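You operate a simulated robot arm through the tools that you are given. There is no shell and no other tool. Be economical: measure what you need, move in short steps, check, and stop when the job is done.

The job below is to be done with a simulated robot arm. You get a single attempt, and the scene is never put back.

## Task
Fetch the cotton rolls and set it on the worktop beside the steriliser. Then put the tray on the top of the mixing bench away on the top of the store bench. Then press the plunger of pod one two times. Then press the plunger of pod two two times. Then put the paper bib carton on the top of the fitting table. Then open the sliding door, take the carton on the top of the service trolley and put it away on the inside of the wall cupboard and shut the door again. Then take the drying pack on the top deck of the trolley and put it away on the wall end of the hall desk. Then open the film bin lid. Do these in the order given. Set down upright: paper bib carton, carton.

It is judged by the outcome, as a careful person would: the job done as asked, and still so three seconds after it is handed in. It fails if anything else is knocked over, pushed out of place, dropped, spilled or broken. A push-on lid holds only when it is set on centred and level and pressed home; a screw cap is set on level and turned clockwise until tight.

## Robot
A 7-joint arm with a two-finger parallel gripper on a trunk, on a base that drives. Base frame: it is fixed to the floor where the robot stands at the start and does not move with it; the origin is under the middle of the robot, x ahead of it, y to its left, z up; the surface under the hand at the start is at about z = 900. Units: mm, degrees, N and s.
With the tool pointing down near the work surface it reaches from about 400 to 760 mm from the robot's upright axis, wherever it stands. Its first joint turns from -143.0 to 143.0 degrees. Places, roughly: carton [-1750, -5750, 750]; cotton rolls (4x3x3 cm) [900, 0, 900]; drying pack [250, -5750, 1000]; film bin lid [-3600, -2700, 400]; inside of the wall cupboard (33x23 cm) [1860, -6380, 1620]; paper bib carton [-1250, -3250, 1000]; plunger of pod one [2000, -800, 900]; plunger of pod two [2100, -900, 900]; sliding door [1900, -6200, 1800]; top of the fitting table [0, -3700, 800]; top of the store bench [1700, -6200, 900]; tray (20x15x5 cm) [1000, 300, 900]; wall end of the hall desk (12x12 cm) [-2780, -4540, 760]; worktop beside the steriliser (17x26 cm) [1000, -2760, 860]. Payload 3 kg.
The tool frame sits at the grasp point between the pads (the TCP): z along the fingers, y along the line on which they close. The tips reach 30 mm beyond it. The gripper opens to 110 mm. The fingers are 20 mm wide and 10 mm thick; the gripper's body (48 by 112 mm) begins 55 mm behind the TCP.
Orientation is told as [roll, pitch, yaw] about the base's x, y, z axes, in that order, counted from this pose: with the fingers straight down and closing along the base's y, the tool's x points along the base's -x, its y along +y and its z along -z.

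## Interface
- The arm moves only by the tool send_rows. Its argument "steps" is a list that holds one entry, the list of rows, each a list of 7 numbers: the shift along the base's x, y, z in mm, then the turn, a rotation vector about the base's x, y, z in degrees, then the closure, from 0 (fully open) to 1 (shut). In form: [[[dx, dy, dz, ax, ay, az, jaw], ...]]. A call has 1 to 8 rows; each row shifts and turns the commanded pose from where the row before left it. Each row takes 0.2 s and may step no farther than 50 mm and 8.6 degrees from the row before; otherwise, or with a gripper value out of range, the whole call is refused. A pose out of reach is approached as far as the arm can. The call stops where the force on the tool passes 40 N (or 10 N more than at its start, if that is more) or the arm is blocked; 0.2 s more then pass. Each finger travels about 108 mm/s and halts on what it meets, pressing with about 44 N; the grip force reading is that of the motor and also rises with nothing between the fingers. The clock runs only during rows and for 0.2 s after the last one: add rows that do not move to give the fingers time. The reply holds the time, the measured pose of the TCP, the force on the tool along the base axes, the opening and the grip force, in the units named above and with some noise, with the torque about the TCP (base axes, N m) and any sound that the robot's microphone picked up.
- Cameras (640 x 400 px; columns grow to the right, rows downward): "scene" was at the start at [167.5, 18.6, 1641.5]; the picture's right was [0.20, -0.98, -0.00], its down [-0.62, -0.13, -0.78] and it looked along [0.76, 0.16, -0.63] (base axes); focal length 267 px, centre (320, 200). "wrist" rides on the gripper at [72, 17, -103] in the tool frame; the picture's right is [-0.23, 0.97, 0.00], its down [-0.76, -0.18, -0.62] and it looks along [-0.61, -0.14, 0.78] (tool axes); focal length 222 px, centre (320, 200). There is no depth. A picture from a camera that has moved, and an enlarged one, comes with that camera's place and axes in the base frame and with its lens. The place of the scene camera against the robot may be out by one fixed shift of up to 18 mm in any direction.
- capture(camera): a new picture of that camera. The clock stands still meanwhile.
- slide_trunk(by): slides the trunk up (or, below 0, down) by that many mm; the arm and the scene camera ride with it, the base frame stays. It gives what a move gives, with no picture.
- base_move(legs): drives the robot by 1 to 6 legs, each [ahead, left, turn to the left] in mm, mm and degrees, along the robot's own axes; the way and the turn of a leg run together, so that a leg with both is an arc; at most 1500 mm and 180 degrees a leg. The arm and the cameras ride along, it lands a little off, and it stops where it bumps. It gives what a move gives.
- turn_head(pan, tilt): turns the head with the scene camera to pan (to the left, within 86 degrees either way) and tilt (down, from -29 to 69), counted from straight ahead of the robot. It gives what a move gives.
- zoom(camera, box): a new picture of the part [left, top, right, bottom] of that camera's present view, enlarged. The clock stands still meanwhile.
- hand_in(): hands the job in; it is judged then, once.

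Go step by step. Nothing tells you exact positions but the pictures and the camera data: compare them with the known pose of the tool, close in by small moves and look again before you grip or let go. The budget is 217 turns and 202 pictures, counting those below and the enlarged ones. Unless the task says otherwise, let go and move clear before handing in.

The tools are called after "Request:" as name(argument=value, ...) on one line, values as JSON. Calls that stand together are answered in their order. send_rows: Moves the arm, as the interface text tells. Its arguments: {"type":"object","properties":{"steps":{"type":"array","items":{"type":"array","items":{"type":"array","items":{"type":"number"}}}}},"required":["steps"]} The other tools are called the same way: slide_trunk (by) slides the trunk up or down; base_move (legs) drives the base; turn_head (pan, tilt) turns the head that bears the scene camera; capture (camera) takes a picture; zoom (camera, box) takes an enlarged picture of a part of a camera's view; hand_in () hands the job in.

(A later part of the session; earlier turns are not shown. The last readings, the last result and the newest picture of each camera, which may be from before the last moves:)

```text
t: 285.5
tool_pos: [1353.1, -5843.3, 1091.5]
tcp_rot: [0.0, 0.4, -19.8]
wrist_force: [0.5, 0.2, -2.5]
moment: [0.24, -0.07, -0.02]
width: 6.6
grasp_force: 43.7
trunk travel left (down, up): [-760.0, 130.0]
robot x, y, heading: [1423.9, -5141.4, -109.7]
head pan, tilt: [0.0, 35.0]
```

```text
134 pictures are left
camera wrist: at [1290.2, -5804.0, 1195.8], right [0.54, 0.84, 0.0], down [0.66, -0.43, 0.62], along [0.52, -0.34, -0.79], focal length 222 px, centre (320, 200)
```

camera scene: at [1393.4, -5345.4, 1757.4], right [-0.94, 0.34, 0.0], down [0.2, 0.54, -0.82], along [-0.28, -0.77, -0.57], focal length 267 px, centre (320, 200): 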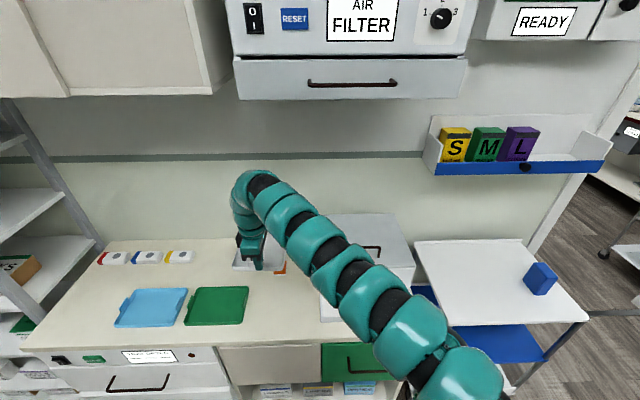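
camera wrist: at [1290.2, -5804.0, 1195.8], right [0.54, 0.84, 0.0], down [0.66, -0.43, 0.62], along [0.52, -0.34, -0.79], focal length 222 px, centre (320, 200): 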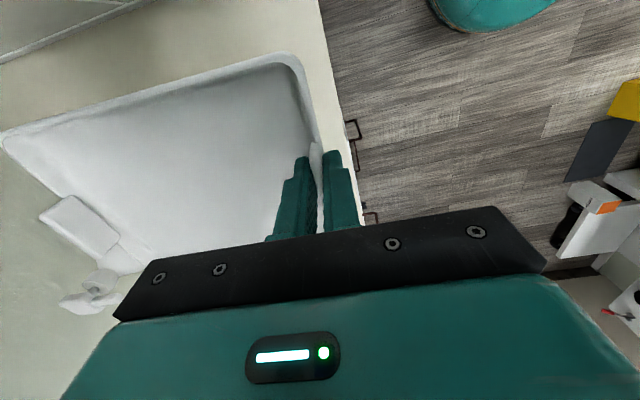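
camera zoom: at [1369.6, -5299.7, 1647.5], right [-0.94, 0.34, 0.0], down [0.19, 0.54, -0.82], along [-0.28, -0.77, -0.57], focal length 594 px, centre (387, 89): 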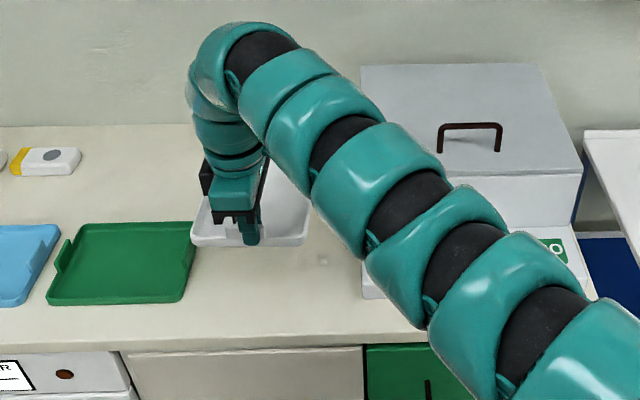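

Gap is clear and the tray is above it. Shifting 15 mm toward me and lowering.

Request:
send_rows(steps=[[[5, 14, -30, 0, 0, 0, 1.0], [0, 0, -40, 0, 0, 0, 1.0], [0, 0, -40, 0, 0, 0, 1.0], [0, 0, -20, 0, 0, 0, 1.0], [0, 0, 0, 0, 0, 0, 1.0]]])

Request:
capture(camera="scene")

Request:
capture(camera="wrist")

```text
t: 286.7
tool_pos: [1357.8, -5829.2, 961.1]
tcp_rot: [0.0, 0.3, -19.9]
wrist_force: [0.0, -0.5, -1.9]
moment: [0.2, -0.05, 0.02]
width: 6.7
grasp_force: 44.2
trunk travel left (down, up): [-760.0, 130.0]
robot x, y, heading: [1425.2, -5141.1, -109.7]
head pan, tilt: [0.0, 35.0]
```

```text
133 pictures are left
camera scene: at [1369.4, -5299.9, 1647.5], right [-0.94, 0.34, 0.0], down [0.19, 0.54, -0.82], along [-0.28, -0.77, -0.57], focal length 267 px, centre (320, 200)
```

scene: 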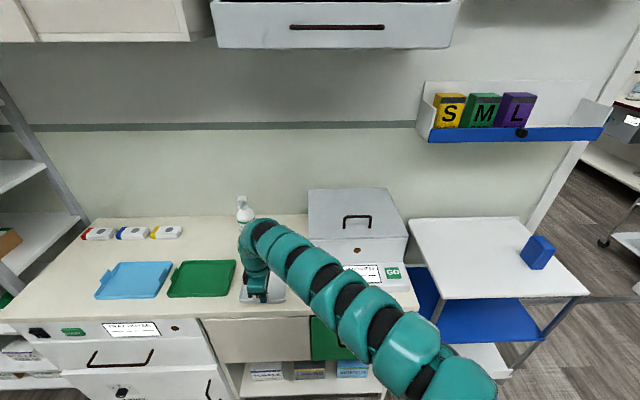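

```text
132 pictures are left
camera wrist: at [1295.8, -5789.3, 1066.2], right [0.54, 0.84, 0.0], down [0.66, -0.43, 0.62], along [0.52, -0.34, -0.79], focal length 222 px, centre (320, 200)
```

wrist: 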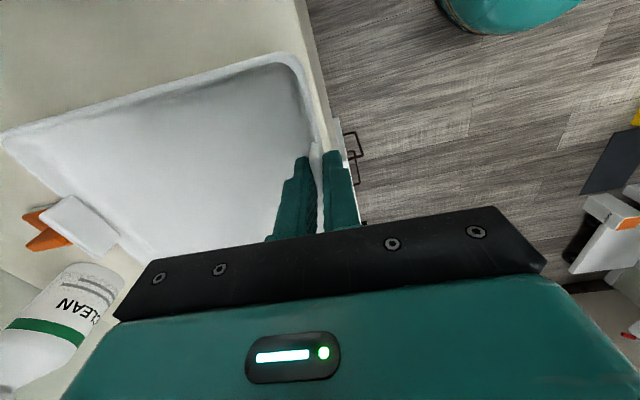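

Tray is clear of the orange item and the bottle. Lowering the last bit.

Request:
send_rows(steps=[[[0, 0, -8, 0, 0, 0, 1.0], [0, 0, -4, 0, 0, 0, 1.0], [0, 0, -2, 0, 0, 0, 1.0], [0, 0, 0, 0, 0, 0, 1.0]]])

```text
t: 287.7
tool_pos: [1358.9, -5828.5, 948.0]
tcp_rot: [0.0, 0.3, -19.9]
wrist_force: [-0.3, -0.2, -1.9]
moment: [0.24, -0.05, -0.01]
width: 6.7
grasp_force: 44.4
trunk travel left (down, up): [-760.0, 130.0]
robot x, y, heading: [1421.6, -5142.2, -109.7]
head pan, tilt: [0.0, 35.0]
```

Request:
send_rows(steps=[[[0, 0, -2, 0, 0, 0, 1.0], [0, 0, -2, 0, 0, 0, 1.0], [0, 0, 0, 0, 0, 0, 1.0]]])

```text
t: 288.5
tool_pos: [1357.1, -5830.5, 944.8]
tcp_rot: [0.0, 0.3, -20.0]
wrist_force: [-0.1, -0.1, -2.8]
moment: [0.24, -0.04, -0.02]
width: 6.4
grasp_force: 43.5
trunk travel left (down, up): [-760.0, 130.0]
robot x, y, heading: [1426.1, -5141.9, -109.7]
head pan, tilt: [0.0, 35.0]
```

Request:
send_rows(steps=[[[0, 0, -2, 0, 0, 0, 1.0], [0, 0, -2, 0, 0, 0, 1.0], [0, 0, 0, 0, 0, 0, 1.0]]])

Request:
zoom(camera="scene", box=[200, 220, 340, 320])

```text
t: 289.3
tool_pos: [1356.8, -5831.1, 940.5]
tcp_rot: [0.0, 0.4, -19.9]
wrist_force: [-0.7, 0.2, -2.4]
moment: [0.21, -0.05, 0.0]
width: 6.6
grasp_force: 43.9
trunk travel left (down, up): [-760.0, 130.0]
robot x, y, heading: [1422.0, -5143.2, -110.0]
head pan, tilt: [0.0, 35.0]
```

```text
4.00 times, centred on (270, 270) of scene
camera zoom: at [1369.5, -5300.0, 1647.4], right [-0.94, 0.34, 0.0], down [0.19, 0.54, -0.82], along [-0.28, -0.77, -0.57], focal length 1070 px, centre (520, -80)
```

zoom: 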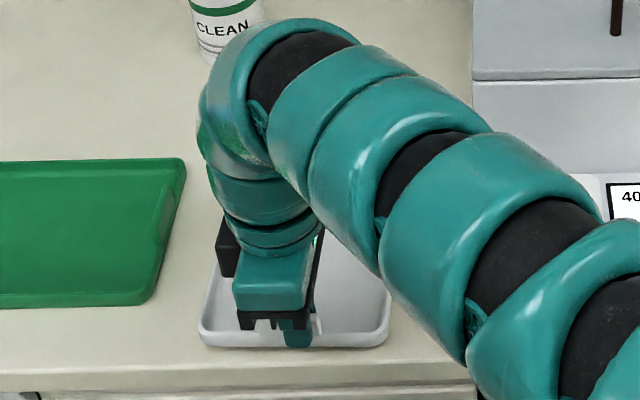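

Request:
send_rows(steps=[[[0, 0, -3, 0, 0, 0, 1.0], [0, 0, -3, 0, 0, 0, 1.0], [0, 0, -3, 0, 0, 0, 1.0], [0, 0, 0, 0, 0, 0, 1.0]]])

Request:
zoom(camera="wrist", box=[200, 20, 400, 240])

```text
t: 290.3
tool_pos: [1356.9, -5830.7, 931.3]
tcp_rot: [-0.1, 0.3, -19.8]
wrist_force: [-0.3, -0.1, -2.6]
moment: [0.23, -0.05, -0.03]
width: 6.3
grasp_force: 44.0
trunk travel left (down, up): [-760.0, 130.0]
robot x, y, heading: [1426.7, -5144.2, -109.7]
head pan, tilt: [0.0, 35.0]
```

```text
1.82 times, centred on (300, 130) of wrist
camera zoom: at [1295.3, -5790.3, 1035.0], right [0.54, 0.84, 0.0], down [0.66, -0.43, 0.62], along [0.52, -0.34, -0.79], focal length 404 px, centre (356, 327)
```

zoom: 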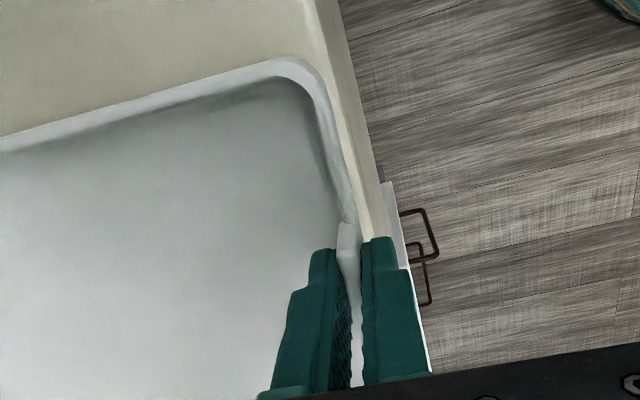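

The bench front edge is close to the tray's near side, so I'll shift the tray 25 mm inward and keep lowering.

Request:
send_rows(steps=[[[-8, -23, 0, 0, 0, 0, 1.0], [0, 0, -3, 0, 0, 0, 1.0], [0, 0, -3, 0, 0, 0, 1.0], [0, 0, -3, 0, 0, 0, 1.0], [0, 0, 0, 0, 0, 0, 1.0]]])

Request:
capture(camera="wrist")

```text
t: 291.5
tool_pos: [1349.3, -5852.5, 925.6]
tcp_rot: [-0.2, 0.1, -19.8]
wrist_force: [-6.5, -6.8, 36.3]
moment: [-0.07, -0.1, -0.03]
width: 6.2
grasp_force: 44.5
trunk travel left (down, up): [-760.0, 130.0]
robot x, y, heading: [1422.6, -5144.7, -109.9]
head pan, tilt: [0.0, 35.0]
```

```text
129 pictures are left
camera wrist: at [1286.3, -5811.7, 1028.7], right [0.55, 0.84, -0.01], down [0.66, -0.42, 0.62], along [0.52, -0.34, -0.78], focal length 222 px, centre (320, 200)
```

wrist: 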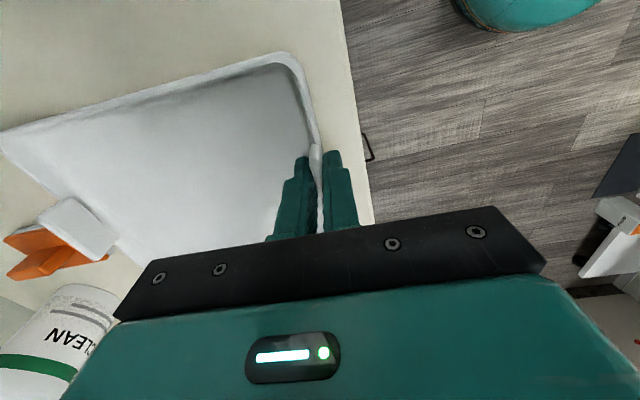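

Touchdown felt. I'll ease up 1–2 mm, and check before release.

Request:
send_rows(steps=[[[0, 0, 3, 0, 0, 0, 1.0], [0, 0, 0, 0, 0, 0, 1.0]]])

Request:
zoom(camera="wrist", box=[0, 160, 200, 320])

Request:
zoom(camera="scene", box=[200, 220, 340, 320])

```text
t: 292.1
tool_pos: [1348.6, -5850.9, 926.0]
tcp_rot: [0.1, 0.2, -20.0]
wrist_force: [-3.4, -5.8, 21.5]
moment: [-0.29, -0.89, -0.24]
width: 6.6
grasp_force: 44.1
trunk travel left (down, up): [-760.0, 130.0]
robot x, y, heading: [1426.5, -5140.7, -109.8]
head pan, tilt: [0.0, 35.0]
```

```text
2.50 times, centred on (100, 240) of wrist
camera zoom: at [1286.5, -5812.1, 1028.8], right [0.54, 0.84, 0.0], down [0.66, -0.43, 0.62], along [0.52, -0.34, -0.78], focal length 555 px, centre (870, 100)
```

zoom: 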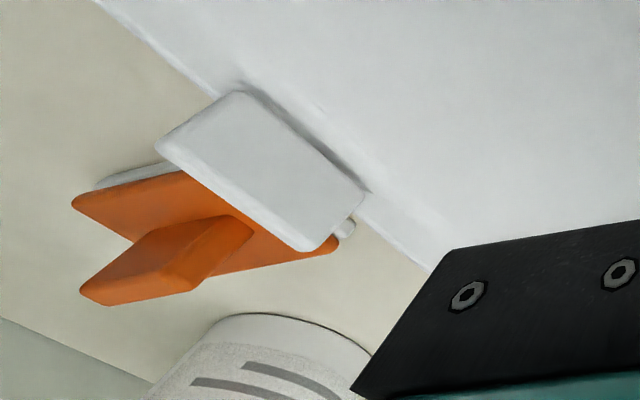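

```text
4.00 times, centred on (270, 270) of scene
camera zoom: at [1369.2, -5297.7, 1647.6], right [-0.94, 0.34, 0.0], down [0.19, 0.54, -0.82], along [-0.28, -0.77, -0.57], focal length 1070 px, centre (520, -80)
```

zoom: 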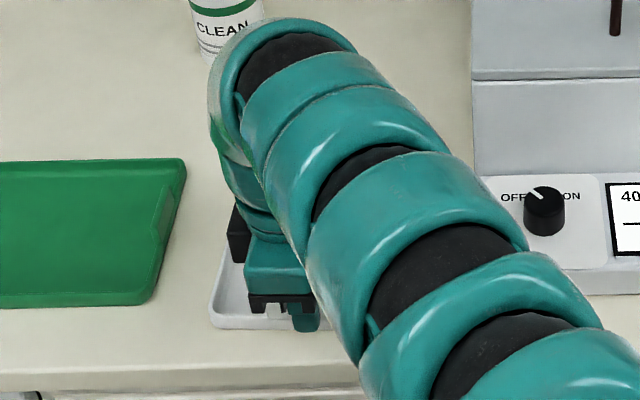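

Contact is at the near edge on the bench, not on the orange item. Easing 2 mm more and releasing.

Request:
send_rows(steps=[[[0, 0, 2, 0, 0, 0, 1.0], [0, 0, 0, 0, 0, 0, 1.0]]])

```text
t: 292.7
tool_pos: [1349.0, -5852.4, 924.5]
tcp_rot: [0.2, 0.4, -19.9]
wrist_force: [-1.3, 0.7, 1.7]
moment: [-0.11, -0.33, -0.07]
width: 6.4
grasp_force: 43.5
trunk travel left (down, up): [-760.0, 130.0]
robot x, y, heading: [1425.7, -5144.7, -109.9]
head pan, tilt: [0.0, 35.0]
```

Request:
send_rows(steps=[[[0, 0, 0, 0, 0, 0, 0.8], [0, 0, 0, 0, 0, 0, 0.65], [0, 0, 0, 0, 0, 0, 0.65], [0, 0, 20, 0, 0, 0, 0.65], [0, 0, 40, 0, 0, 0, 0.65], [0, 0, 45, 0, 0, 0, 0.65], [0, 0, 45, 0, 0, 0, 0.65]]])

Request:
capture(camera="wrist")

```text
t: 294.3
tool_pos: [1344.7, -5851.3, 1079.0]
tcp_rot: [-0.1, 0.4, -19.9]
wrist_force: [-0.5, 0.6, -0.3]
moment: [0.0, 0.0, 0.01]
width: 38.4
grasp_force: 0.1
trunk travel left (down, up): [-760.0, 130.0]
robot x, y, heading: [1423.9, -5143.6, -109.6]
head pan, tilt: [0.0, 35.0]
```

```text
126 pictures are left
camera wrist: at [1282.9, -5811.6, 1182.0], right [0.55, 0.84, 0.0], down [0.66, -0.43, 0.62], along [0.52, -0.34, -0.79], focal length 222 px, centre (320, 200)
```

wrist: 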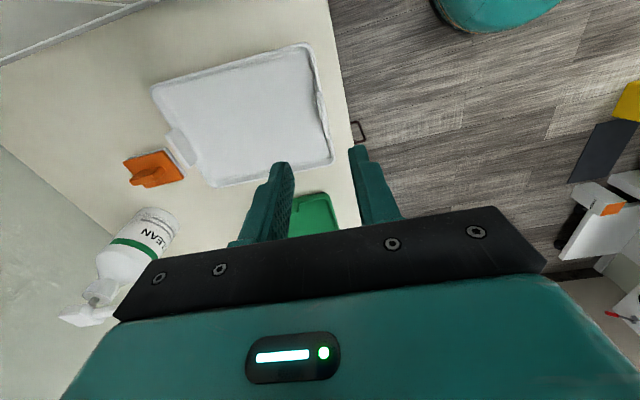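

Tray is placed. Next are the pods in the steriliser room: back off, turn around and drive in.

Request:
base_move(legs=[[-150, 0, 0], [0, 0, 179.6], [300, 170, 0], [900, 0, 0], [900, 0, 0]])

Request:
turn_head(pan=0, tilt=25)

Request:
capture(camera="scene")

```text
t: 313.5
tool_pos: [2119.9, -2255.1, 1077.9]
tcp_rot: [-0.1, 0.2, 160.0]
wrist_force: [-0.4, 0.1, -0.2]
moment: [0.03, -0.01, 0.01]
width: 38.3
grasp_force: 0.1
trunk travel left (down, up): [-760.0, 130.0]
robot x, y, heading: [2039.2, -2967.0, 69.9]
head pan, tilt: [0.0, 35.0]
```

```text
t: 314.3
tool_pos: [2119.9, -2256.8, 1079.0]
tcp_rot: [0.0, 0.4, 160.0]
wrist_force: [0.1, -0.5, -0.2]
moment: [0.01, -0.06, -0.05]
width: 38.7
grasp_force: 0.0
trunk travel left (down, up): [-760.0, 130.0]
robot x, y, heading: [2041.8, -2964.3, 70.3]
head pan, tilt: [0.0, 25.0]
```

```text
125 pictures are left
camera scene: at [2102.3, -2802.0, 1663.2], right [0.94, -0.34, 0.0], down [-0.14, -0.4, -0.91], along [0.31, 0.85, -0.42], focal length 267 px, centre (320, 200)
```

scene: 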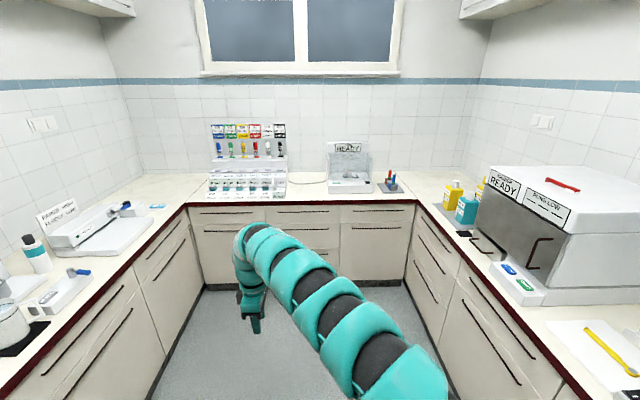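

The rack on the back bench matches the pods' location. Zooming in.

Request:
zoom(camera="scene", box=[180, 110, 320, 220])

Request:
base_move(legs=[[1000, 350, 0]])

Request:
turn_head(pan=0, tilt=35)

Request:
capture(camera="scene")

```text
3.64 times, centred on (250, 165) of scene
camera zoom: at [2102.3, -2802.0, 1663.2], right [0.94, -0.34, 0.0], down [-0.14, -0.4, -0.91], along [0.31, 0.85, -0.42], focal length 972 px, centre (574, 327)
```

zoom: 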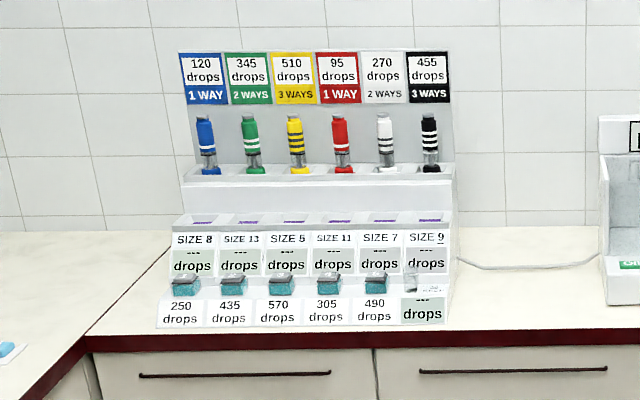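

```text
t: 319.7
tool_pos: [2142.7, -1193.5, 1077.8]
tcp_rot: [0.0, 0.3, 159.6]
wrist_force: [0.0, 0.4, -0.8]
moment: [0.0, -0.01, 0.02]
width: 38.5
grasp_force: 0.1
trunk travel left (down, up): [-760.0, 130.0]
robot x, y, heading: [2061.6, -1904.3, 69.4]
head pan, tilt: [0.0, 25.0]
```

```text
t: 320.4
tool_pos: [2142.8, -1192.8, 1077.8]
tcp_rot: [0.0, 0.4, 159.5]
wrist_force: [0.7, 0.9, 0.6]
moment: [0.01, 0.0, -0.04]
width: 38.3
grasp_force: 0.1
trunk travel left (down, up): [-760.0, 130.0]
robot x, y, heading: [2054.4, -1899.4, 69.8]
head pan, tilt: [0.0, 35.0]
```

```text
123 pictures are left
camera scene: at [2118.4, -1742.4, 1647.5], right [0.94, -0.35, 0.0], down [-0.2, -0.54, -0.82], along [0.29, 0.77, -0.57], focal length 267 px, centre (320, 200)
```

scene: 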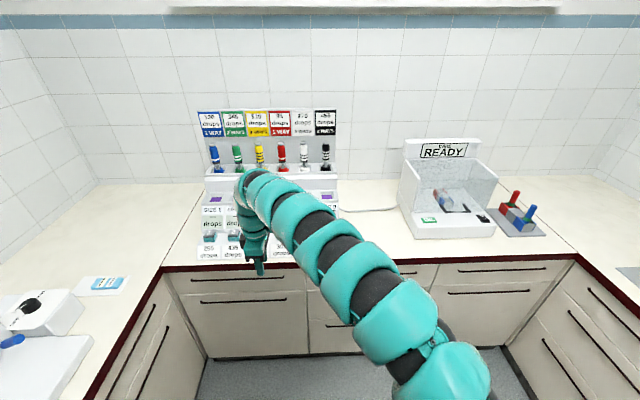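

The rack has numbered slots. I need a closer look to find what "pod one/two" and their plungers are.

Request:
zoom(camera="scene", box=[180, 95, 350, 270])

Request:
capture(camera="wrist")

Request:
zoom(camera="scene", box=[380, 120, 580, 250])

```text
2.29 times, centred on (265, 182) of scene
camera zoom: at [2118.4, -1742.4, 1647.5], right [0.94, -0.35, 0.0], down [-0.2, -0.54, -0.82], along [0.29, 0.77, -0.57], focal length 611 px, centre (446, 240)
```

zoom: 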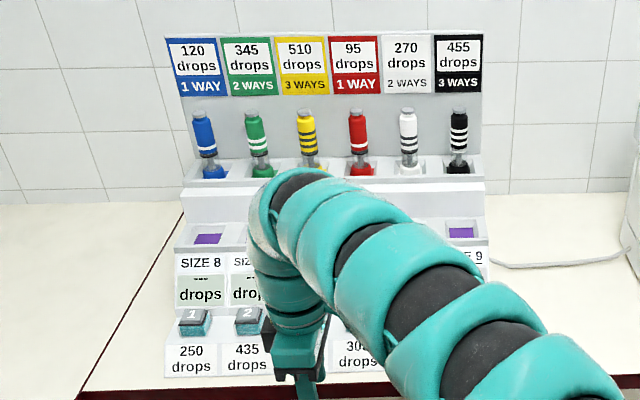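

```text
121 pictures are left
camera wrist: at [2202.9, -1234.6, 1181.4], right [-0.55, -0.83, 0.0], down [-0.65, 0.43, 0.62], along [-0.52, 0.34, -0.79], focal length 222 px, centre (320, 200)
```

wrist: 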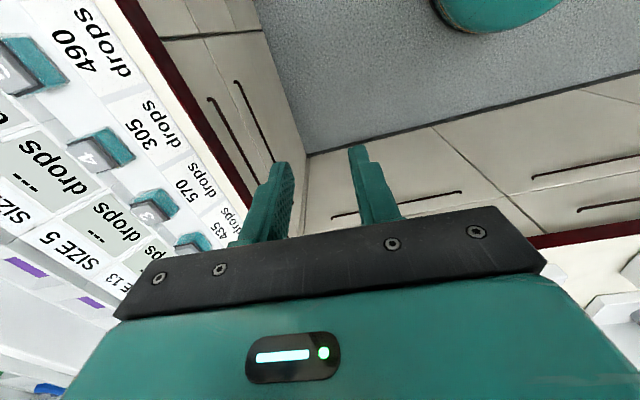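

```text
3.08 times, centred on (480, 185) of scene
camera zoom: at [2118.4, -1742.4, 1647.5], right [0.94, -0.35, 0.0], down [-0.2, -0.54, -0.82], along [0.29, 0.77, -0.57], focal length 823 px, centre (-172, 246)
```

zoom: 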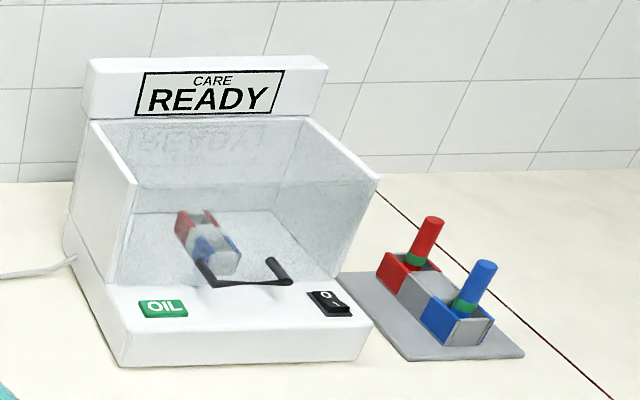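

Pods are numbered 1–5 in the front row; pod 1's grey plunger is near [1987, −832] and pod 2's near [2074, −866]. I'll drive up, close the fingers and look from the wrist.

Request:
base_move(legs=[[290, 158, 0]])

Request:
send_rows(steps=[[[0, 0, 0, 0, 0, 0, 1.0], [0, 0, 0, 0, 0, 0, 1.0], [0, 0, 0, 0, 0, 0, 1.0]]])

Request:
capture(camera="wrist")

Request:
capture(camera="scene")

```text
t: 322.6
tool_pos: [2103.1, -862.7, 1078.2]
tcp_rot: [0.1, 0.4, 159.1]
wrist_force: [0.6, -0.1, -0.2]
moment: [-0.03, 0.0, 0.0]
width: 38.5
grasp_force: 0.1
trunk travel left (down, up): [-760.0, 130.0]
robot x, y, heading: [2012.9, -1573.2, 69.3]
head pan, tilt: [0.0, 35.0]
```

```text
t: 323.4
tool_pos: [2103.3, -863.3, 1077.2]
tcp_rot: [0.0, 0.3, 159.0]
wrist_force: [0.5, 0.0, -0.4]
moment: [-0.03, 0.01, 0.02]
width: 0.0
grasp_force: 37.4
trunk travel left (down, up): [-760.0, 130.0]
robot x, y, heading: [2012.8, -1571.8, 69.0]
head pan, tilt: [0.0, 35.0]
```

```text
119 pictures are left
camera wrist: at [2163.8, -905.8, 1181.3], right [-0.56, -0.83, 0.0], down [-0.65, 0.44, 0.62], along [-0.51, 0.35, -0.79], focal length 222 px, centre (320, 200)
```

wrist: 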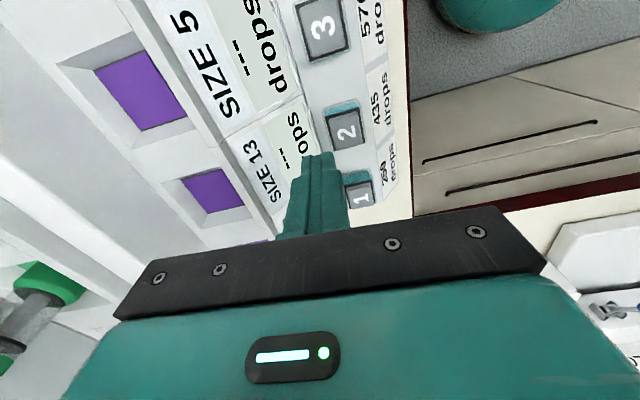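

```text
118 pictures are left
camera scene: at [2075.2, -1412.9, 1647.5], right [0.93, -0.36, 0.0], down [-0.2, -0.54, -0.82], along [0.29, 0.77, -0.57], focal length 267 px, centre (320, 200)
```

scene: 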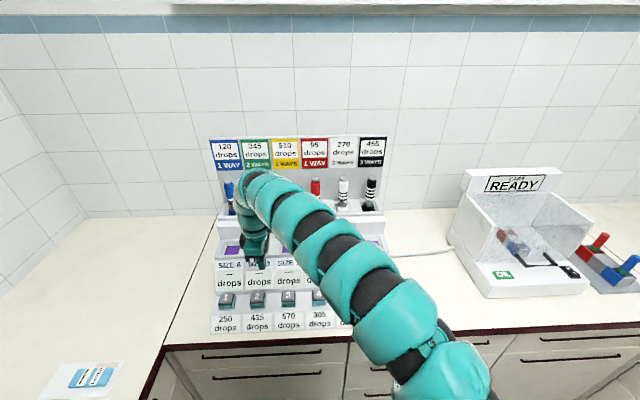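

Both cameras agree: plunger 1 at [1985, −850, ~940], plunger 2 at [2073, −880]. Moving over plunger 1.

Request:
send_rows(steps=[[[-40, 4, 0, 0, 0, 0, 1.0], [-40, 4, 0, 0, 0, 0, 1.0], [-38, 5, -20, 0, 0, 0, 1.0], [0, 0, -30, 0, 0, 0, 1.0], [0, 0, 0, 0, 0, 0, 1.0]]])

Request:
capture(camera="wrist")

Request:
zoom(camera="scene", box=[170, 220, 330, 340])

```text
t: 324.6
tool_pos: [1998.0, -872.6, 1035.3]
tcp_rot: [0.0, 0.3, 159.0]
wrist_force: [0.3, 0.7, -0.3]
moment: [0.0, -0.01, -0.01]
width: 0.2
grasp_force: 38.0
out of reach, approached as far as the arm can: row 2, 3, 4
trunk travel left (down, up): [-760.0, 130.0]
robot x, y, heading: [2013.3, -1574.5, 69.3]
head pan, tilt: [0.0, 35.0]
```

```text
117 pictures are left
camera wrist: at [2057.9, -915.6, 1139.2], right [-0.56, -0.83, 0.0], down [-0.65, 0.44, 0.62], along [-0.51, 0.35, -0.79], focal length 222 px, centre (320, 200)
```

wrist: 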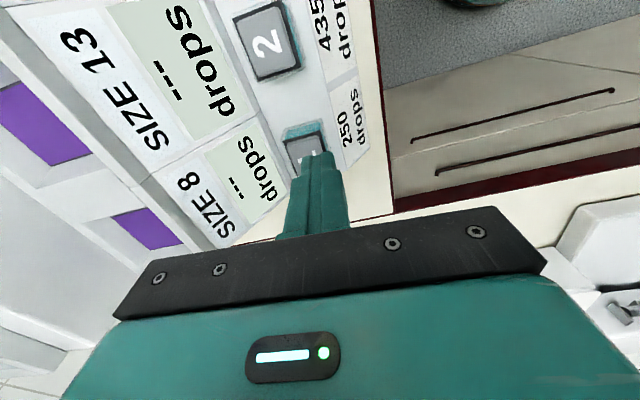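

```text
3.33 times, centred on (250, 280) of scene
camera zoom: at [2075.0, -1413.2, 1647.5], right [0.93, -0.36, 0.0], down [-0.2, -0.54, -0.82], along [0.29, 0.77, -0.57], focal length 891 px, centre (553, -67)
```

zoom: 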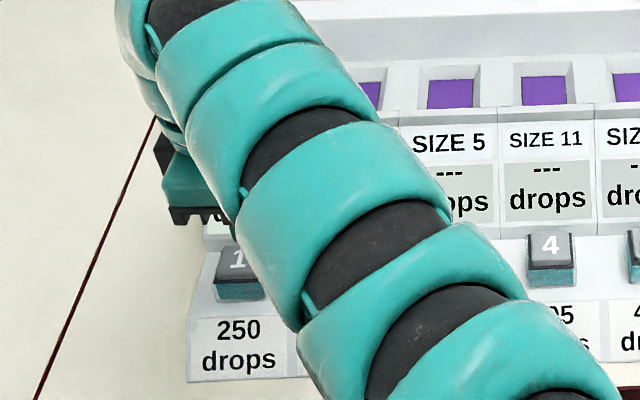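

I'll move the base 60 mm ahead for more reach, then set over plunger 1.

Request:
base_move(legs=[[60, 10, 0]])

Request:
capture(camera="wrist")

```text
t: 325.6
tool_pos: [2010.6, -811.2, 1034.2]
tcp_rot: [0.2, 0.1, 158.9]
wrist_force: [-0.7, 0.5, -0.3]
moment: [-0.05, 0.02, 0.01]
width: 0.1
grasp_force: 37.4
trunk travel left (down, up): [-760.0, 130.0]
robot x, y, heading: [2025.8, -1509.7, 69.2]
head pan, tilt: [0.0, 35.0]
```

```text
115 pictures are left
camera wrist: at [2070.7, -854.0, 1137.9], right [-0.56, -0.83, 0.0], down [-0.65, 0.44, 0.62], along [-0.51, 0.35, -0.79], focal length 222 px, centre (320, 200)
```

wrist: 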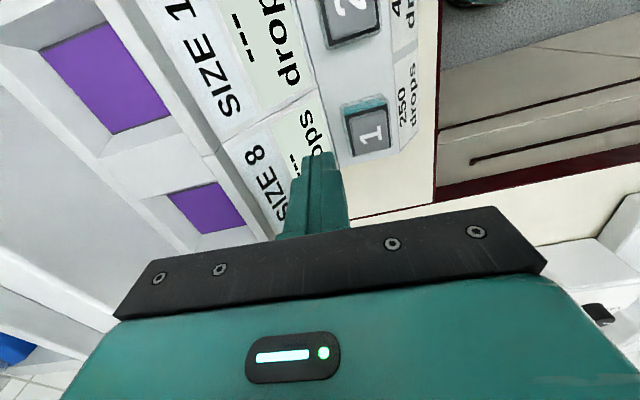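

Plunger 1's top is clearly at [1984, −847]. Moving over and down near it.

Request:
send_rows(steps=[[[-26, -37, 0, 0, 0, 0, 1.0], [0, 0, -25, 0, 0, 0, 1.0], [0, 0, -15, 0, 0, 0, 1.0], [0, 0, 0, 0, 0, 0, 1.0]]])

Request:
capture(camera="wrist")

Request:
zoom(camera="scene", box=[160, 240, 320, 370])

```text
t: 326.6
tool_pos: [1984.1, -850.0, 995.5]
tcp_rot: [0.0, 0.4, 159.0]
wrist_force: [-0.5, -1.2, 0.1]
moment: [0.03, 0.01, 0.02]
width: 0.0
grasp_force: 37.8
trunk travel left (down, up): [-760.0, 130.0]
robot x, y, heading: [2024.9, -1509.9, 69.0]
head pan, tilt: [0.0, 35.0]
```

```text
114 pictures are left
camera wrist: at [2044.8, -892.2, 1099.5], right [-0.56, -0.83, 0.0], down [-0.65, 0.44, 0.62], along [-0.51, 0.35, -0.79], focal length 222 px, centre (320, 200)
```

wrist: 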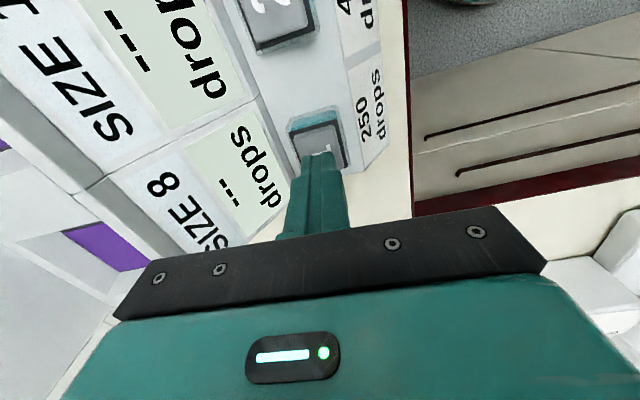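

```text
3.08 times, centred on (240, 305) of scene
camera zoom: at [2086.7, -1353.2, 1647.5], right [0.93, -0.36, 0.0], down [-0.2, -0.54, -0.82], along [0.29, 0.77, -0.57], focal length 823 px, centre (566, -123)
```

zoom: 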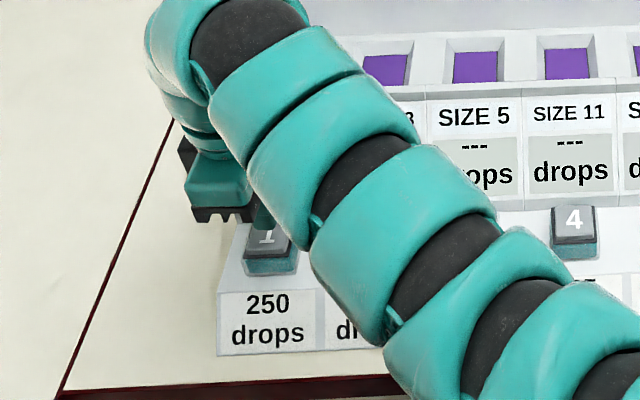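

The tips are just above the centre of plunger 1. Pressing down in small steps.

Request:
send_rows(steps=[[[0, 0, -5, 0, 0, 0, 1.0], [0, 0, -5, 0, 0, 0, 1.0], [0, 0, -5, 0, 0, 0, 1.0], [0, 0, -5, 0, 0, 0, 1.0]]])

```text
t: 327.6
tool_pos: [1984.8, -852.0, 975.8]
tcp_rot: [0.0, 0.3, 159.0]
wrist_force: [-1.0, 0.4, 0.7]
moment: [0.0, 0.01, 0.02]
width: 0.0
grasp_force: 37.7
trunk travel left (down, up): [-760.0, 130.0]
robot x, y, heading: [2022.6, -1512.5, 69.3]
head pan, tilt: [0.0, 35.0]
```

Request:
send_rows(steps=[[[0, 0, -4, 0, 0, 0, 1.0], [0, 0, -4, 0, 0, 0, 1.0], [0, 0, -4, 0, 0, 0, 1.0], [0, 0, -3, 0, 0, 0, 1.0]]])

Request:
zoom(camera="wrist", box=[240, 60, 400, 200])

```text
t: 328.8
tool_pos: [1983.5, -851.8, 965.7]
tcp_rot: [-0.5, -0.1, 159.2]
wrist_force: [3.4, -9.3, 20.9]
moment: [-0.3, -0.07, 0.0]
width: 0.1
grasp_force: 37.6
trunk travel left (down, up): [-760.0, 130.0]
robot x, y, heading: [2026.4, -1512.0, 69.2]
head pan, tilt: [0.0, 35.0]
heard: click
stopped in row 4: the force on the tool passed its limit at 41 N (the readings are from after the stop); the commanded pose is now the measured one
```

```text
2.86 times, centred on (320, 130) of wrist
camera zoom: at [2045.6, -893.9, 1068.1], right [-0.56, -0.83, -0.01], down [-0.65, 0.43, 0.63], along [-0.51, 0.36, -0.78], focal length 635 px, centre (320, 400)
```

zoom: 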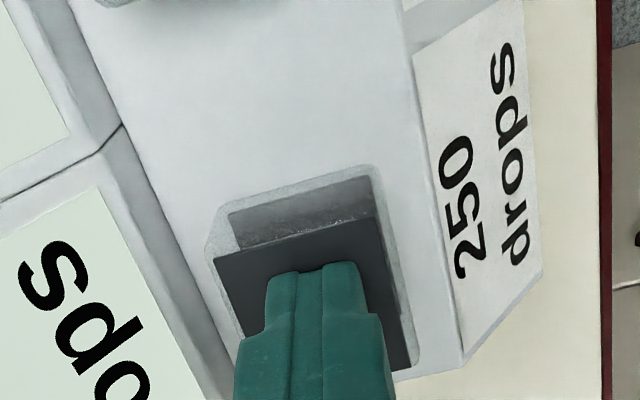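

A click: first press done. Lifting fully to let it come back, then pressing again.

Request:
send_rows(steps=[[[0, 0, 15, 0, 0, 0, 1.0], [0, 0, 15, 0, 0, 0, 1.0], [0, 0, 0, 0, 0, 0, 1.0], [0, 0, 0, 0, 0, 0, 1.0]]])

Request:
capture(camera="wrist")

```text
t: 329.8
tool_pos: [1983.4, -849.5, 992.9]
tcp_rot: [-0.3, 0.0, 159.0]
wrist_force: [-0.9, 0.1, -1.0]
moment: [-0.04, -0.02, -0.03]
width: 0.0
grasp_force: 37.6
trunk travel left (down, up): [-760.0, 130.0]
robot x, y, heading: [2023.2, -1510.6, 69.2]
head pan, tilt: [0.0, 35.0]
```

```text
111 pictures are left
camera wrist: at [2043.8, -892.8, 1096.1], right [-0.56, -0.83, -0.01], down [-0.65, 0.44, 0.62], along [-0.51, 0.35, -0.78], focal length 222 px, centre (320, 200)
```

wrist: 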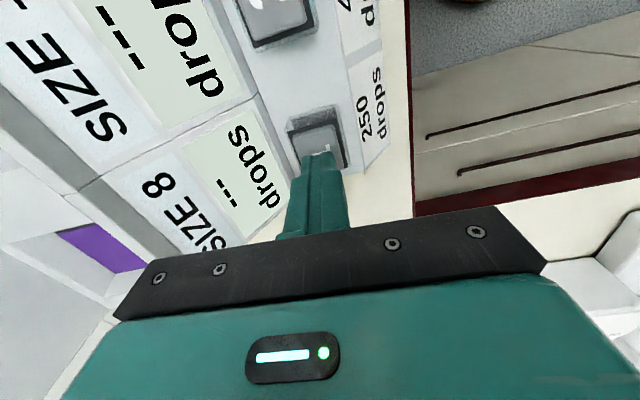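

Request:
zoom(camera="wrist", box=[220, 0, 400, 180])

Request:
zoom(camera="scene", box=[160, 240, 320, 370])

```text
2.22 times, centred on (310, 90) of wrist
camera zoom: at [2043.8, -892.8, 1096.1], right [-0.56, -0.83, -0.01], down [-0.65, 0.44, 0.62], along [-0.51, 0.35, -0.78], focal length 494 px, centre (342, 444)
```

zoom: 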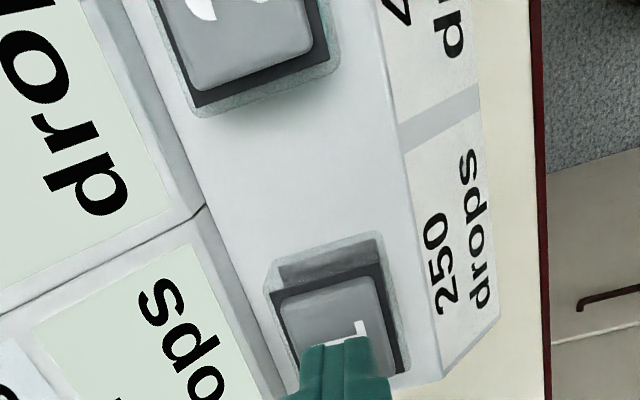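

```text
3.08 times, centred on (240, 305) of scene
camera zoom: at [2087.4, -1353.5, 1647.5], right [0.93, -0.36, 0.0], down [-0.2, -0.54, -0.82], along [0.29, 0.77, -0.57], focal length 823 px, centre (566, -123)
```

zoom: 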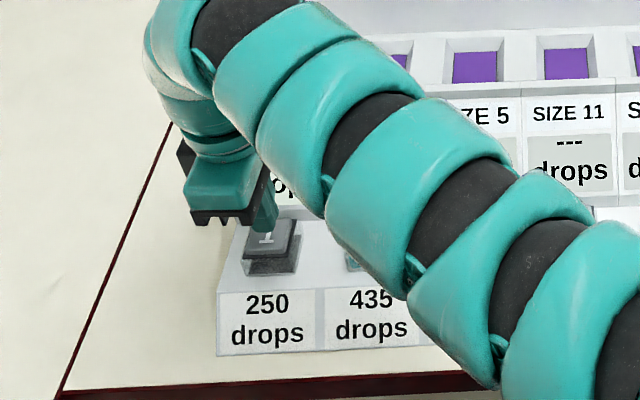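

Plunger 1 has come back up. Second press.

Request:
send_rows(steps=[[[0, 0, -10, 0, 0, 0, 1.0], [0, 0, -8, 0, 0, 0, 1.0], [0, 0, -4, 0, 0, 0, 1.0], [0, 0, -4, 0, 0, 0, 1.0], [0, 0, -4, 0, 0, 0, 1.0], [0, 0, -3, 0, 0, 0, 1.0]]])

Request:
send_rows(steps=[[[0, 0, 15, 0, 0, 0, 1.0], [0, 0, 20, 0, 0, 0, 1.0], [0, 0, 20, 0, 0, 0, 1.0], [0, 0, 0, 0, 0, 0, 1.0]]])

Request:
capture(camera="wrist")

```text
t: 331.3
tool_pos: [1985.1, -849.3, 965.5]
tcp_rot: [-0.9, -0.4, 159.0]
wrist_force: [1.9, -8.1, 22.1]
moment: [-0.28, -0.1, 0.02]
width: 0.0
grasp_force: 37.7
trunk travel left (down, up): [-760.0, 130.0]
robot x, y, heading: [2025.7, -1510.6, 69.2]
head pan, tilt: [0.0, 35.0]
heard: click
stopped in row 6: the force on the tool passed its limit at 42 N (the readings are from after the stop); the commanded pose is now the measured one
```

```text
t: 332.3
tool_pos: [1983.7, -847.7, 1017.1]
tcp_rot: [-0.7, -0.1, 159.0]
wrist_force: [-0.2, -0.5, 0.0]
moment: [-0.01, -0.04, 0.02]
width: 0.0
grasp_force: 37.5
trunk travel left (down, up): [-760.0, 130.0]
robot x, y, heading: [2025.1, -1509.7, 69.2]
head pan, tilt: [0.0, 35.0]
```

```text
108 pictures are left
camera wrist: at [2044.5, -891.1, 1120.3], right [-0.56, -0.83, -0.01], down [-0.65, 0.43, 0.63], along [-0.51, 0.36, -0.78], focal length 222 px, centre (320, 200)
```

wrist: 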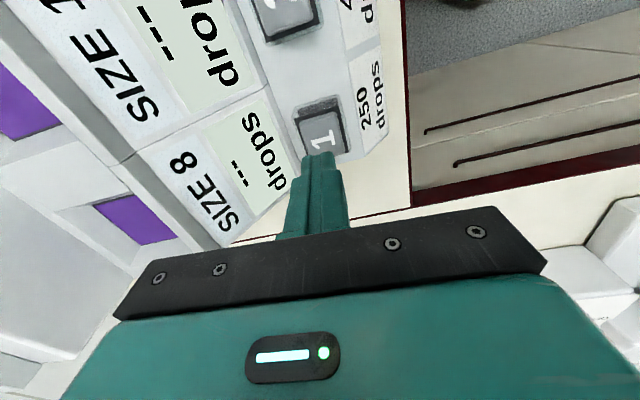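

Two clicks on pod one. Now over plunger 2 at [2072, −880].

Request:
send_rows(steps=[[[30, -11, 10, 0, 0, 0, 1.0], [30, -11, 0, 0, 0, 0, 1.0], [28, -10, 0, 0, 0, 0, 1.0], [0, 0, -20, 0, 0, 0, 1.0], [0, 0, 0, 0, 0, 0, 1.0]]])

Request:
capture(camera="wrist")

```text
t: 333.5
tool_pos: [2071.6, -880.1, 1007.8]
tcp_rot: [-0.7, -0.2, 158.9]
wrist_force: [-0.4, -0.4, 0.3]
moment: [-0.01, 0.0, 0.04]
width: 0.0
grasp_force: 37.6
trunk travel left (down, up): [-760.0, 130.0]
robot x, y, heading: [2021.9, -1511.8, 69.3]
head pan, tilt: [0.0, 35.0]
```

```text
107 pictures are left
camera wrist: at [2132.5, -923.5, 1111.3], right [-0.56, -0.83, -0.01], down [-0.65, 0.43, 0.63], along [-0.51, 0.36, -0.78], focal length 222 px, centre (320, 200)
```

wrist: 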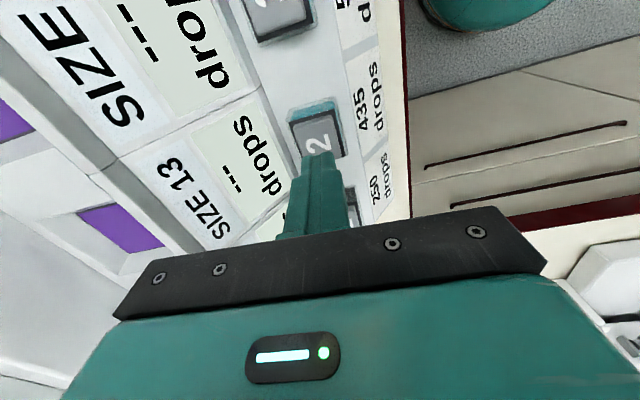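

Well centred on plunger 2. Pressing once, lifting, and pressing again.

Request:
send_rows(steps=[[[0, 0, -15, 0, 0, 0, 1.0], [0, 0, -15, 0, 0, 0, 1.0], [0, 0, -4, 0, 0, 0, 1.0], [0, 0, -4, 0, 0, 0, 1.0], [0, 0, -4, 0, 0, 0, 1.0], [0, 0, -4, 0, 0, 0, 1.0]]])

Request:
send_rows(steps=[[[0, 0, 15, 0, 0, 0, 1.0], [0, 0, 15, 0, 0, 0, 1.0], [0, 0, 0, 0, 0, 0, 1.0], [0, 0, 0, 0, 0, 0, 1.0]]])

Request:
capture(camera="wrist")

```text
t: 334.9
tool_pos: [2070.9, -878.6, 964.9]
tcp_rot: [-0.9, -0.4, 159.1]
wrist_force: [-2.4, 4.0, 25.2]
moment: [-0.06, 0.01, -0.05]
width: 0.0
grasp_force: 37.5
trunk travel left (down, up): [-760.0, 130.0]
robot x, y, heading: [2025.3, -1513.7, 69.2]
head pan, tilt: [0.0, 35.0]
heard: click
```

```text
t: 335.9
tool_pos: [2072.1, -879.8, 992.0]
tcp_rot: [-0.7, -0.2, 159.1]
wrist_force: [0.6, -0.6, -0.6]
moment: [0.02, 0.0, 0.02]
width: 0.2
grasp_force: 38.1
trunk travel left (down, up): [-760.0, 130.0]
robot x, y, heading: [2023.8, -1511.0, 69.2]
head pan, tilt: [0.0, 35.0]
```

```text
106 pictures are left
camera wrist: at [2132.7, -923.7, 1094.9], right [-0.56, -0.83, -0.01], down [-0.65, 0.43, 0.63], along [-0.51, 0.36, -0.78], focal length 222 px, centre (320, 200)
```

wrist: 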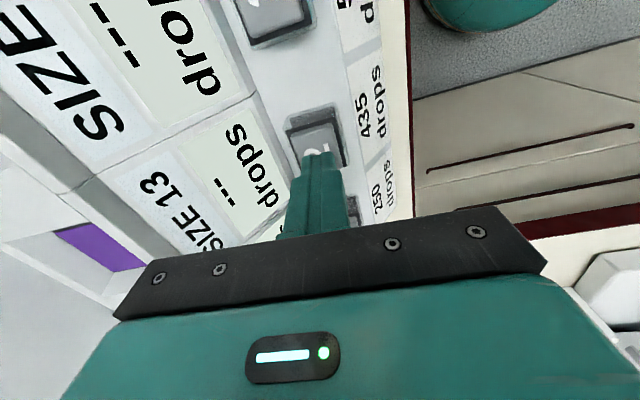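

Request:
send_rows(steps=[[[0, 0, -10, 0, 0, 0, 1.0], [0, 0, -8, 0, 0, 0, 1.0], [0, 0, -4, 0, 0, 0, 1.0], [0, 0, -4, 0, 0, 0, 1.0], [0, 0, -4, 0, 0, 0, 1.0]]])

Request:
send_rows(steps=[[[0, 0, 15, 0, 0, 0, 1.0], [0, 0, 25, 0, 0, 0, 1.0], [0, 0, 40, 0, 0, 0, 1.0], [0, 0, 45, 0.7, 0.2, 0, 1.0], [0, 0, 0, 0, 0, 0, 0.5], [0, 0, 0, 0, 0, 0, 0.5]]])

Request:
capture(camera="scene")

```text
t: 337.1
tool_pos: [2071.8, -881.2, 966.1]
tcp_rot: [-0.9, -0.3, 158.9]
wrist_force: [-4.1, -0.7, 34.0]
moment: [-0.18, 0.05, -0.03]
width: 0.0
grasp_force: 37.9
trunk travel left (down, up): [-760.0, 130.0]
robot x, y, heading: [2025.2, -1511.1, 69.3]
head pan, tilt: [0.0, 35.0]
heard: click
```

```text
t: 338.5
tool_pos: [2073.0, -880.8, 1089.5]
tcp_rot: [-1.3, -0.6, 159.0]
wrist_force: [1.0, 0.3, -0.5]
moment: [-0.02, -0.04, 0.0]
width: 55.0
grasp_force: 0.0
trunk travel left (down, up): [-760.0, 130.0]
robot x, y, heading: [2021.8, -1511.9, 69.0]
head pan, tilt: [0.0, 35.0]
```

```text
105 pictures are left
camera scene: at [2087.6, -1353.6, 1647.5], right [0.93, -0.36, 0.0], down [-0.2, -0.54, -0.82], along [0.29, 0.77, -0.57], focal length 267 px, centre (320, 200)
```

scene: 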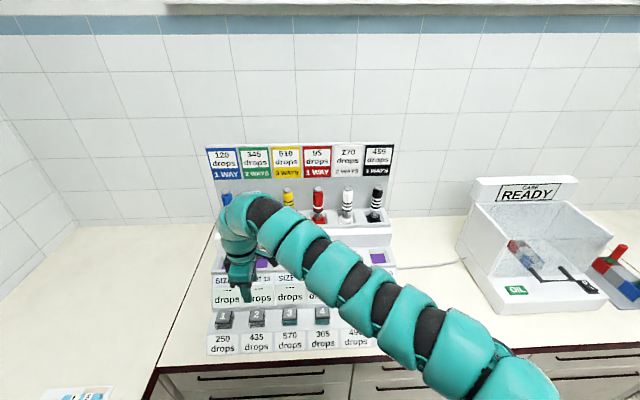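

Both plungers are pressed twice. Next is the paper bib carton: level the tool and drive back out to the hall.

Request:
send_rows(steps=[[[0, 0, 0, -1.3, -0.6, 0, 0.5], [0, 0, 0, 0, 0, 0, 0.5]]])

Request:
base_move(legs=[[-700, -500, 0.8], [0, 0, 180], [1330, 0, 0], [1330, 0, 0], [0, 0, -90], [400, 350, 0]])

```text
t: 339.1
tool_pos: [2073.5, -880.1, 1087.8]
tcp_rot: [-0.3, 0.5, 159.0]
wrist_force: [-0.4, 0.2, 0.5]
moment: [0.03, -0.03, -0.03]
width: 54.9
grasp_force: 0.0
trunk travel left (down, up): [-760.0, 130.0]
robot x, y, heading: [2025.6, -1516.0, 69.0]
head pan, tilt: [0.0, 35.0]
```

```text
t: 370.2
tool_pos: [510.0, -5207.3, 1087.1]
tcp_rot: [-0.3, 0.5, -102.6]
wrist_force: [-0.1, 0.4, 0.9]
moment: [-0.02, -0.02, -0.02]
width: 55.1
grasp_force: 0.0
trunk travel left (down, up): [-760.0, 130.0]
robot x, y, heading: [1144.9, -5160.5, 167.7]
head pan, tilt: [0.0, 35.0]
```

Correct the heading and go along the hall to opposite the carton's desk.

Request:
base_move(legs=[[0, 0, -7.7], [1300, 0, 0], [1300, 0, 0]])

Request:
slide_trunk(by=100)

Request:
turn_head(pan=-60, tilt=30)

Request:
capture(camera="scene")

```text
t: 383.5
tool_pos: [-1930.5, -4231.4, 1087.1]
tcp_rot: [-0.4, 0.4, -109.5]
wrist_force: [0.1, -0.8, 0.0]
moment: [-0.03, 0.03, -0.03]
width: 54.8
grasp_force: 0.1
trunk travel left (down, up): [-760.0, 130.0]
robot x, y, heading: [-1294.0, -4266.5, 160.4]
head pan, tilt: [0.0, 35.0]
```

```text
t: 384.8
tool_pos: [-1930.7, -4231.6, 1186.8]
tcp_rot: [-0.3, 0.4, -109.6]
wrist_force: [-0.1, -0.8, -0.3]
moment: [-0.01, -0.03, 0.02]
width: 54.8
grasp_force: 0.0
trunk travel left (down, up): [-860.0, 30.0]
robot x, y, heading: [-1295.4, -4264.5, 160.6]
head pan, tilt: [0.0, 35.0]
```

```text
t: 386.1
tool_pos: [-1930.2, -4232.0, 1188.4]
tcp_rot: [-0.3, 0.4, -109.7]
wrist_force: [0.4, -0.5, -0.4]
moment: [-0.02, -0.03, 0.0]
width: 54.7
grasp_force: 0.0
trunk travel left (down, up): [-860.0, 30.0]
robot x, y, heading: [-1297.0, -4261.0, 160.5]
head pan, tilt: [-60.0, 30.0]
```

```text
104 pictures are left
camera scene: at [-1386.0, -4146.6, 1755.3], right [0.98, 0.18, 0.0], down [0.09, -0.49, -0.87], along [-0.16, 0.85, -0.5], focal length 267 px, centre (320, 200)
```

scene: 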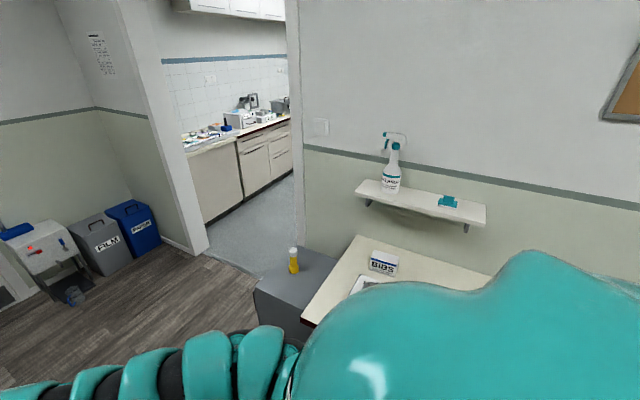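

The BIBS carton is at about [−1278, −3232] on the desk, below a shelf. I'll turn to face it.

Request:
base_move(legs=[[0, 0, -90.5], [230, 148, 0]])

Request:
turn_head(pan=0, tilt=40)

Request:
capture(camera="scene")

Request:
capture(camera="wrist")

```text
t: 391.8
tool_pos: [-1364.5, -3364.9, 1187.8]
tcp_rot: [-0.1, 0.3, 162.5]
wrist_force: [-0.6, 0.3, 0.6]
moment: [-0.02, 0.03, 0.0]
width: 55.0
grasp_force: 0.1
trunk travel left (down, up): [-860.0, 30.0]
robot x, y, heading: [-1372.7, -4000.1, 72.7]
head pan, tilt: [-60.0, 30.0]
```

```text
t: 393.1
tool_pos: [-1363.8, -3364.7, 1188.5]
tcp_rot: [-0.2, 0.3, 162.6]
wrist_force: [0.1, -0.4, 0.3]
moment: [0.02, -0.02, 0.05]
width: 55.1
grasp_force: 0.0
trunk travel left (down, up): [-860.0, 30.0]
robot x, y, heading: [-1374.3, -3998.4, 72.5]
head pan, tilt: [0.0, 40.0]
```

```text
103 pictures are left
camera scene: at [-1320.4, -3840.3, 1739.9], right [0.95, -0.3, 0.0], down [-0.19, -0.61, -0.77], along [0.23, 0.73, -0.64], focal length 267 px, centre (320, 200)
```

scene: 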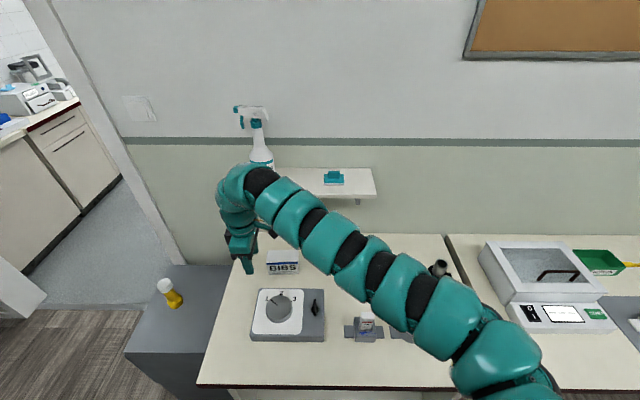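

```text
102 pictures are left
camera wrist: at [-1301.7, -3404.8, 1291.6], right [-0.51, -0.86, -0.01], down [-0.68, 0.4, 0.62], along [-0.53, 0.32, -0.79], focal length 222 px, centre (320, 200)
```

wrist: 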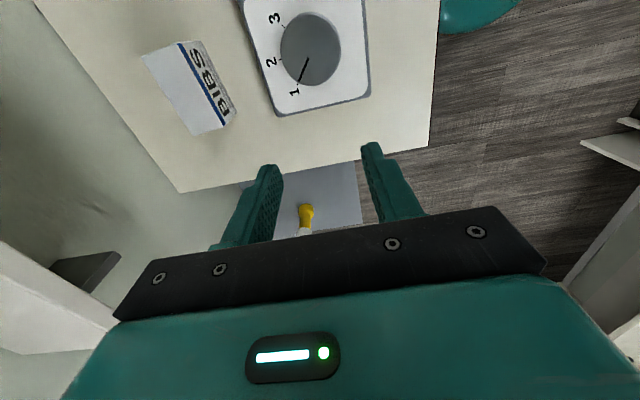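

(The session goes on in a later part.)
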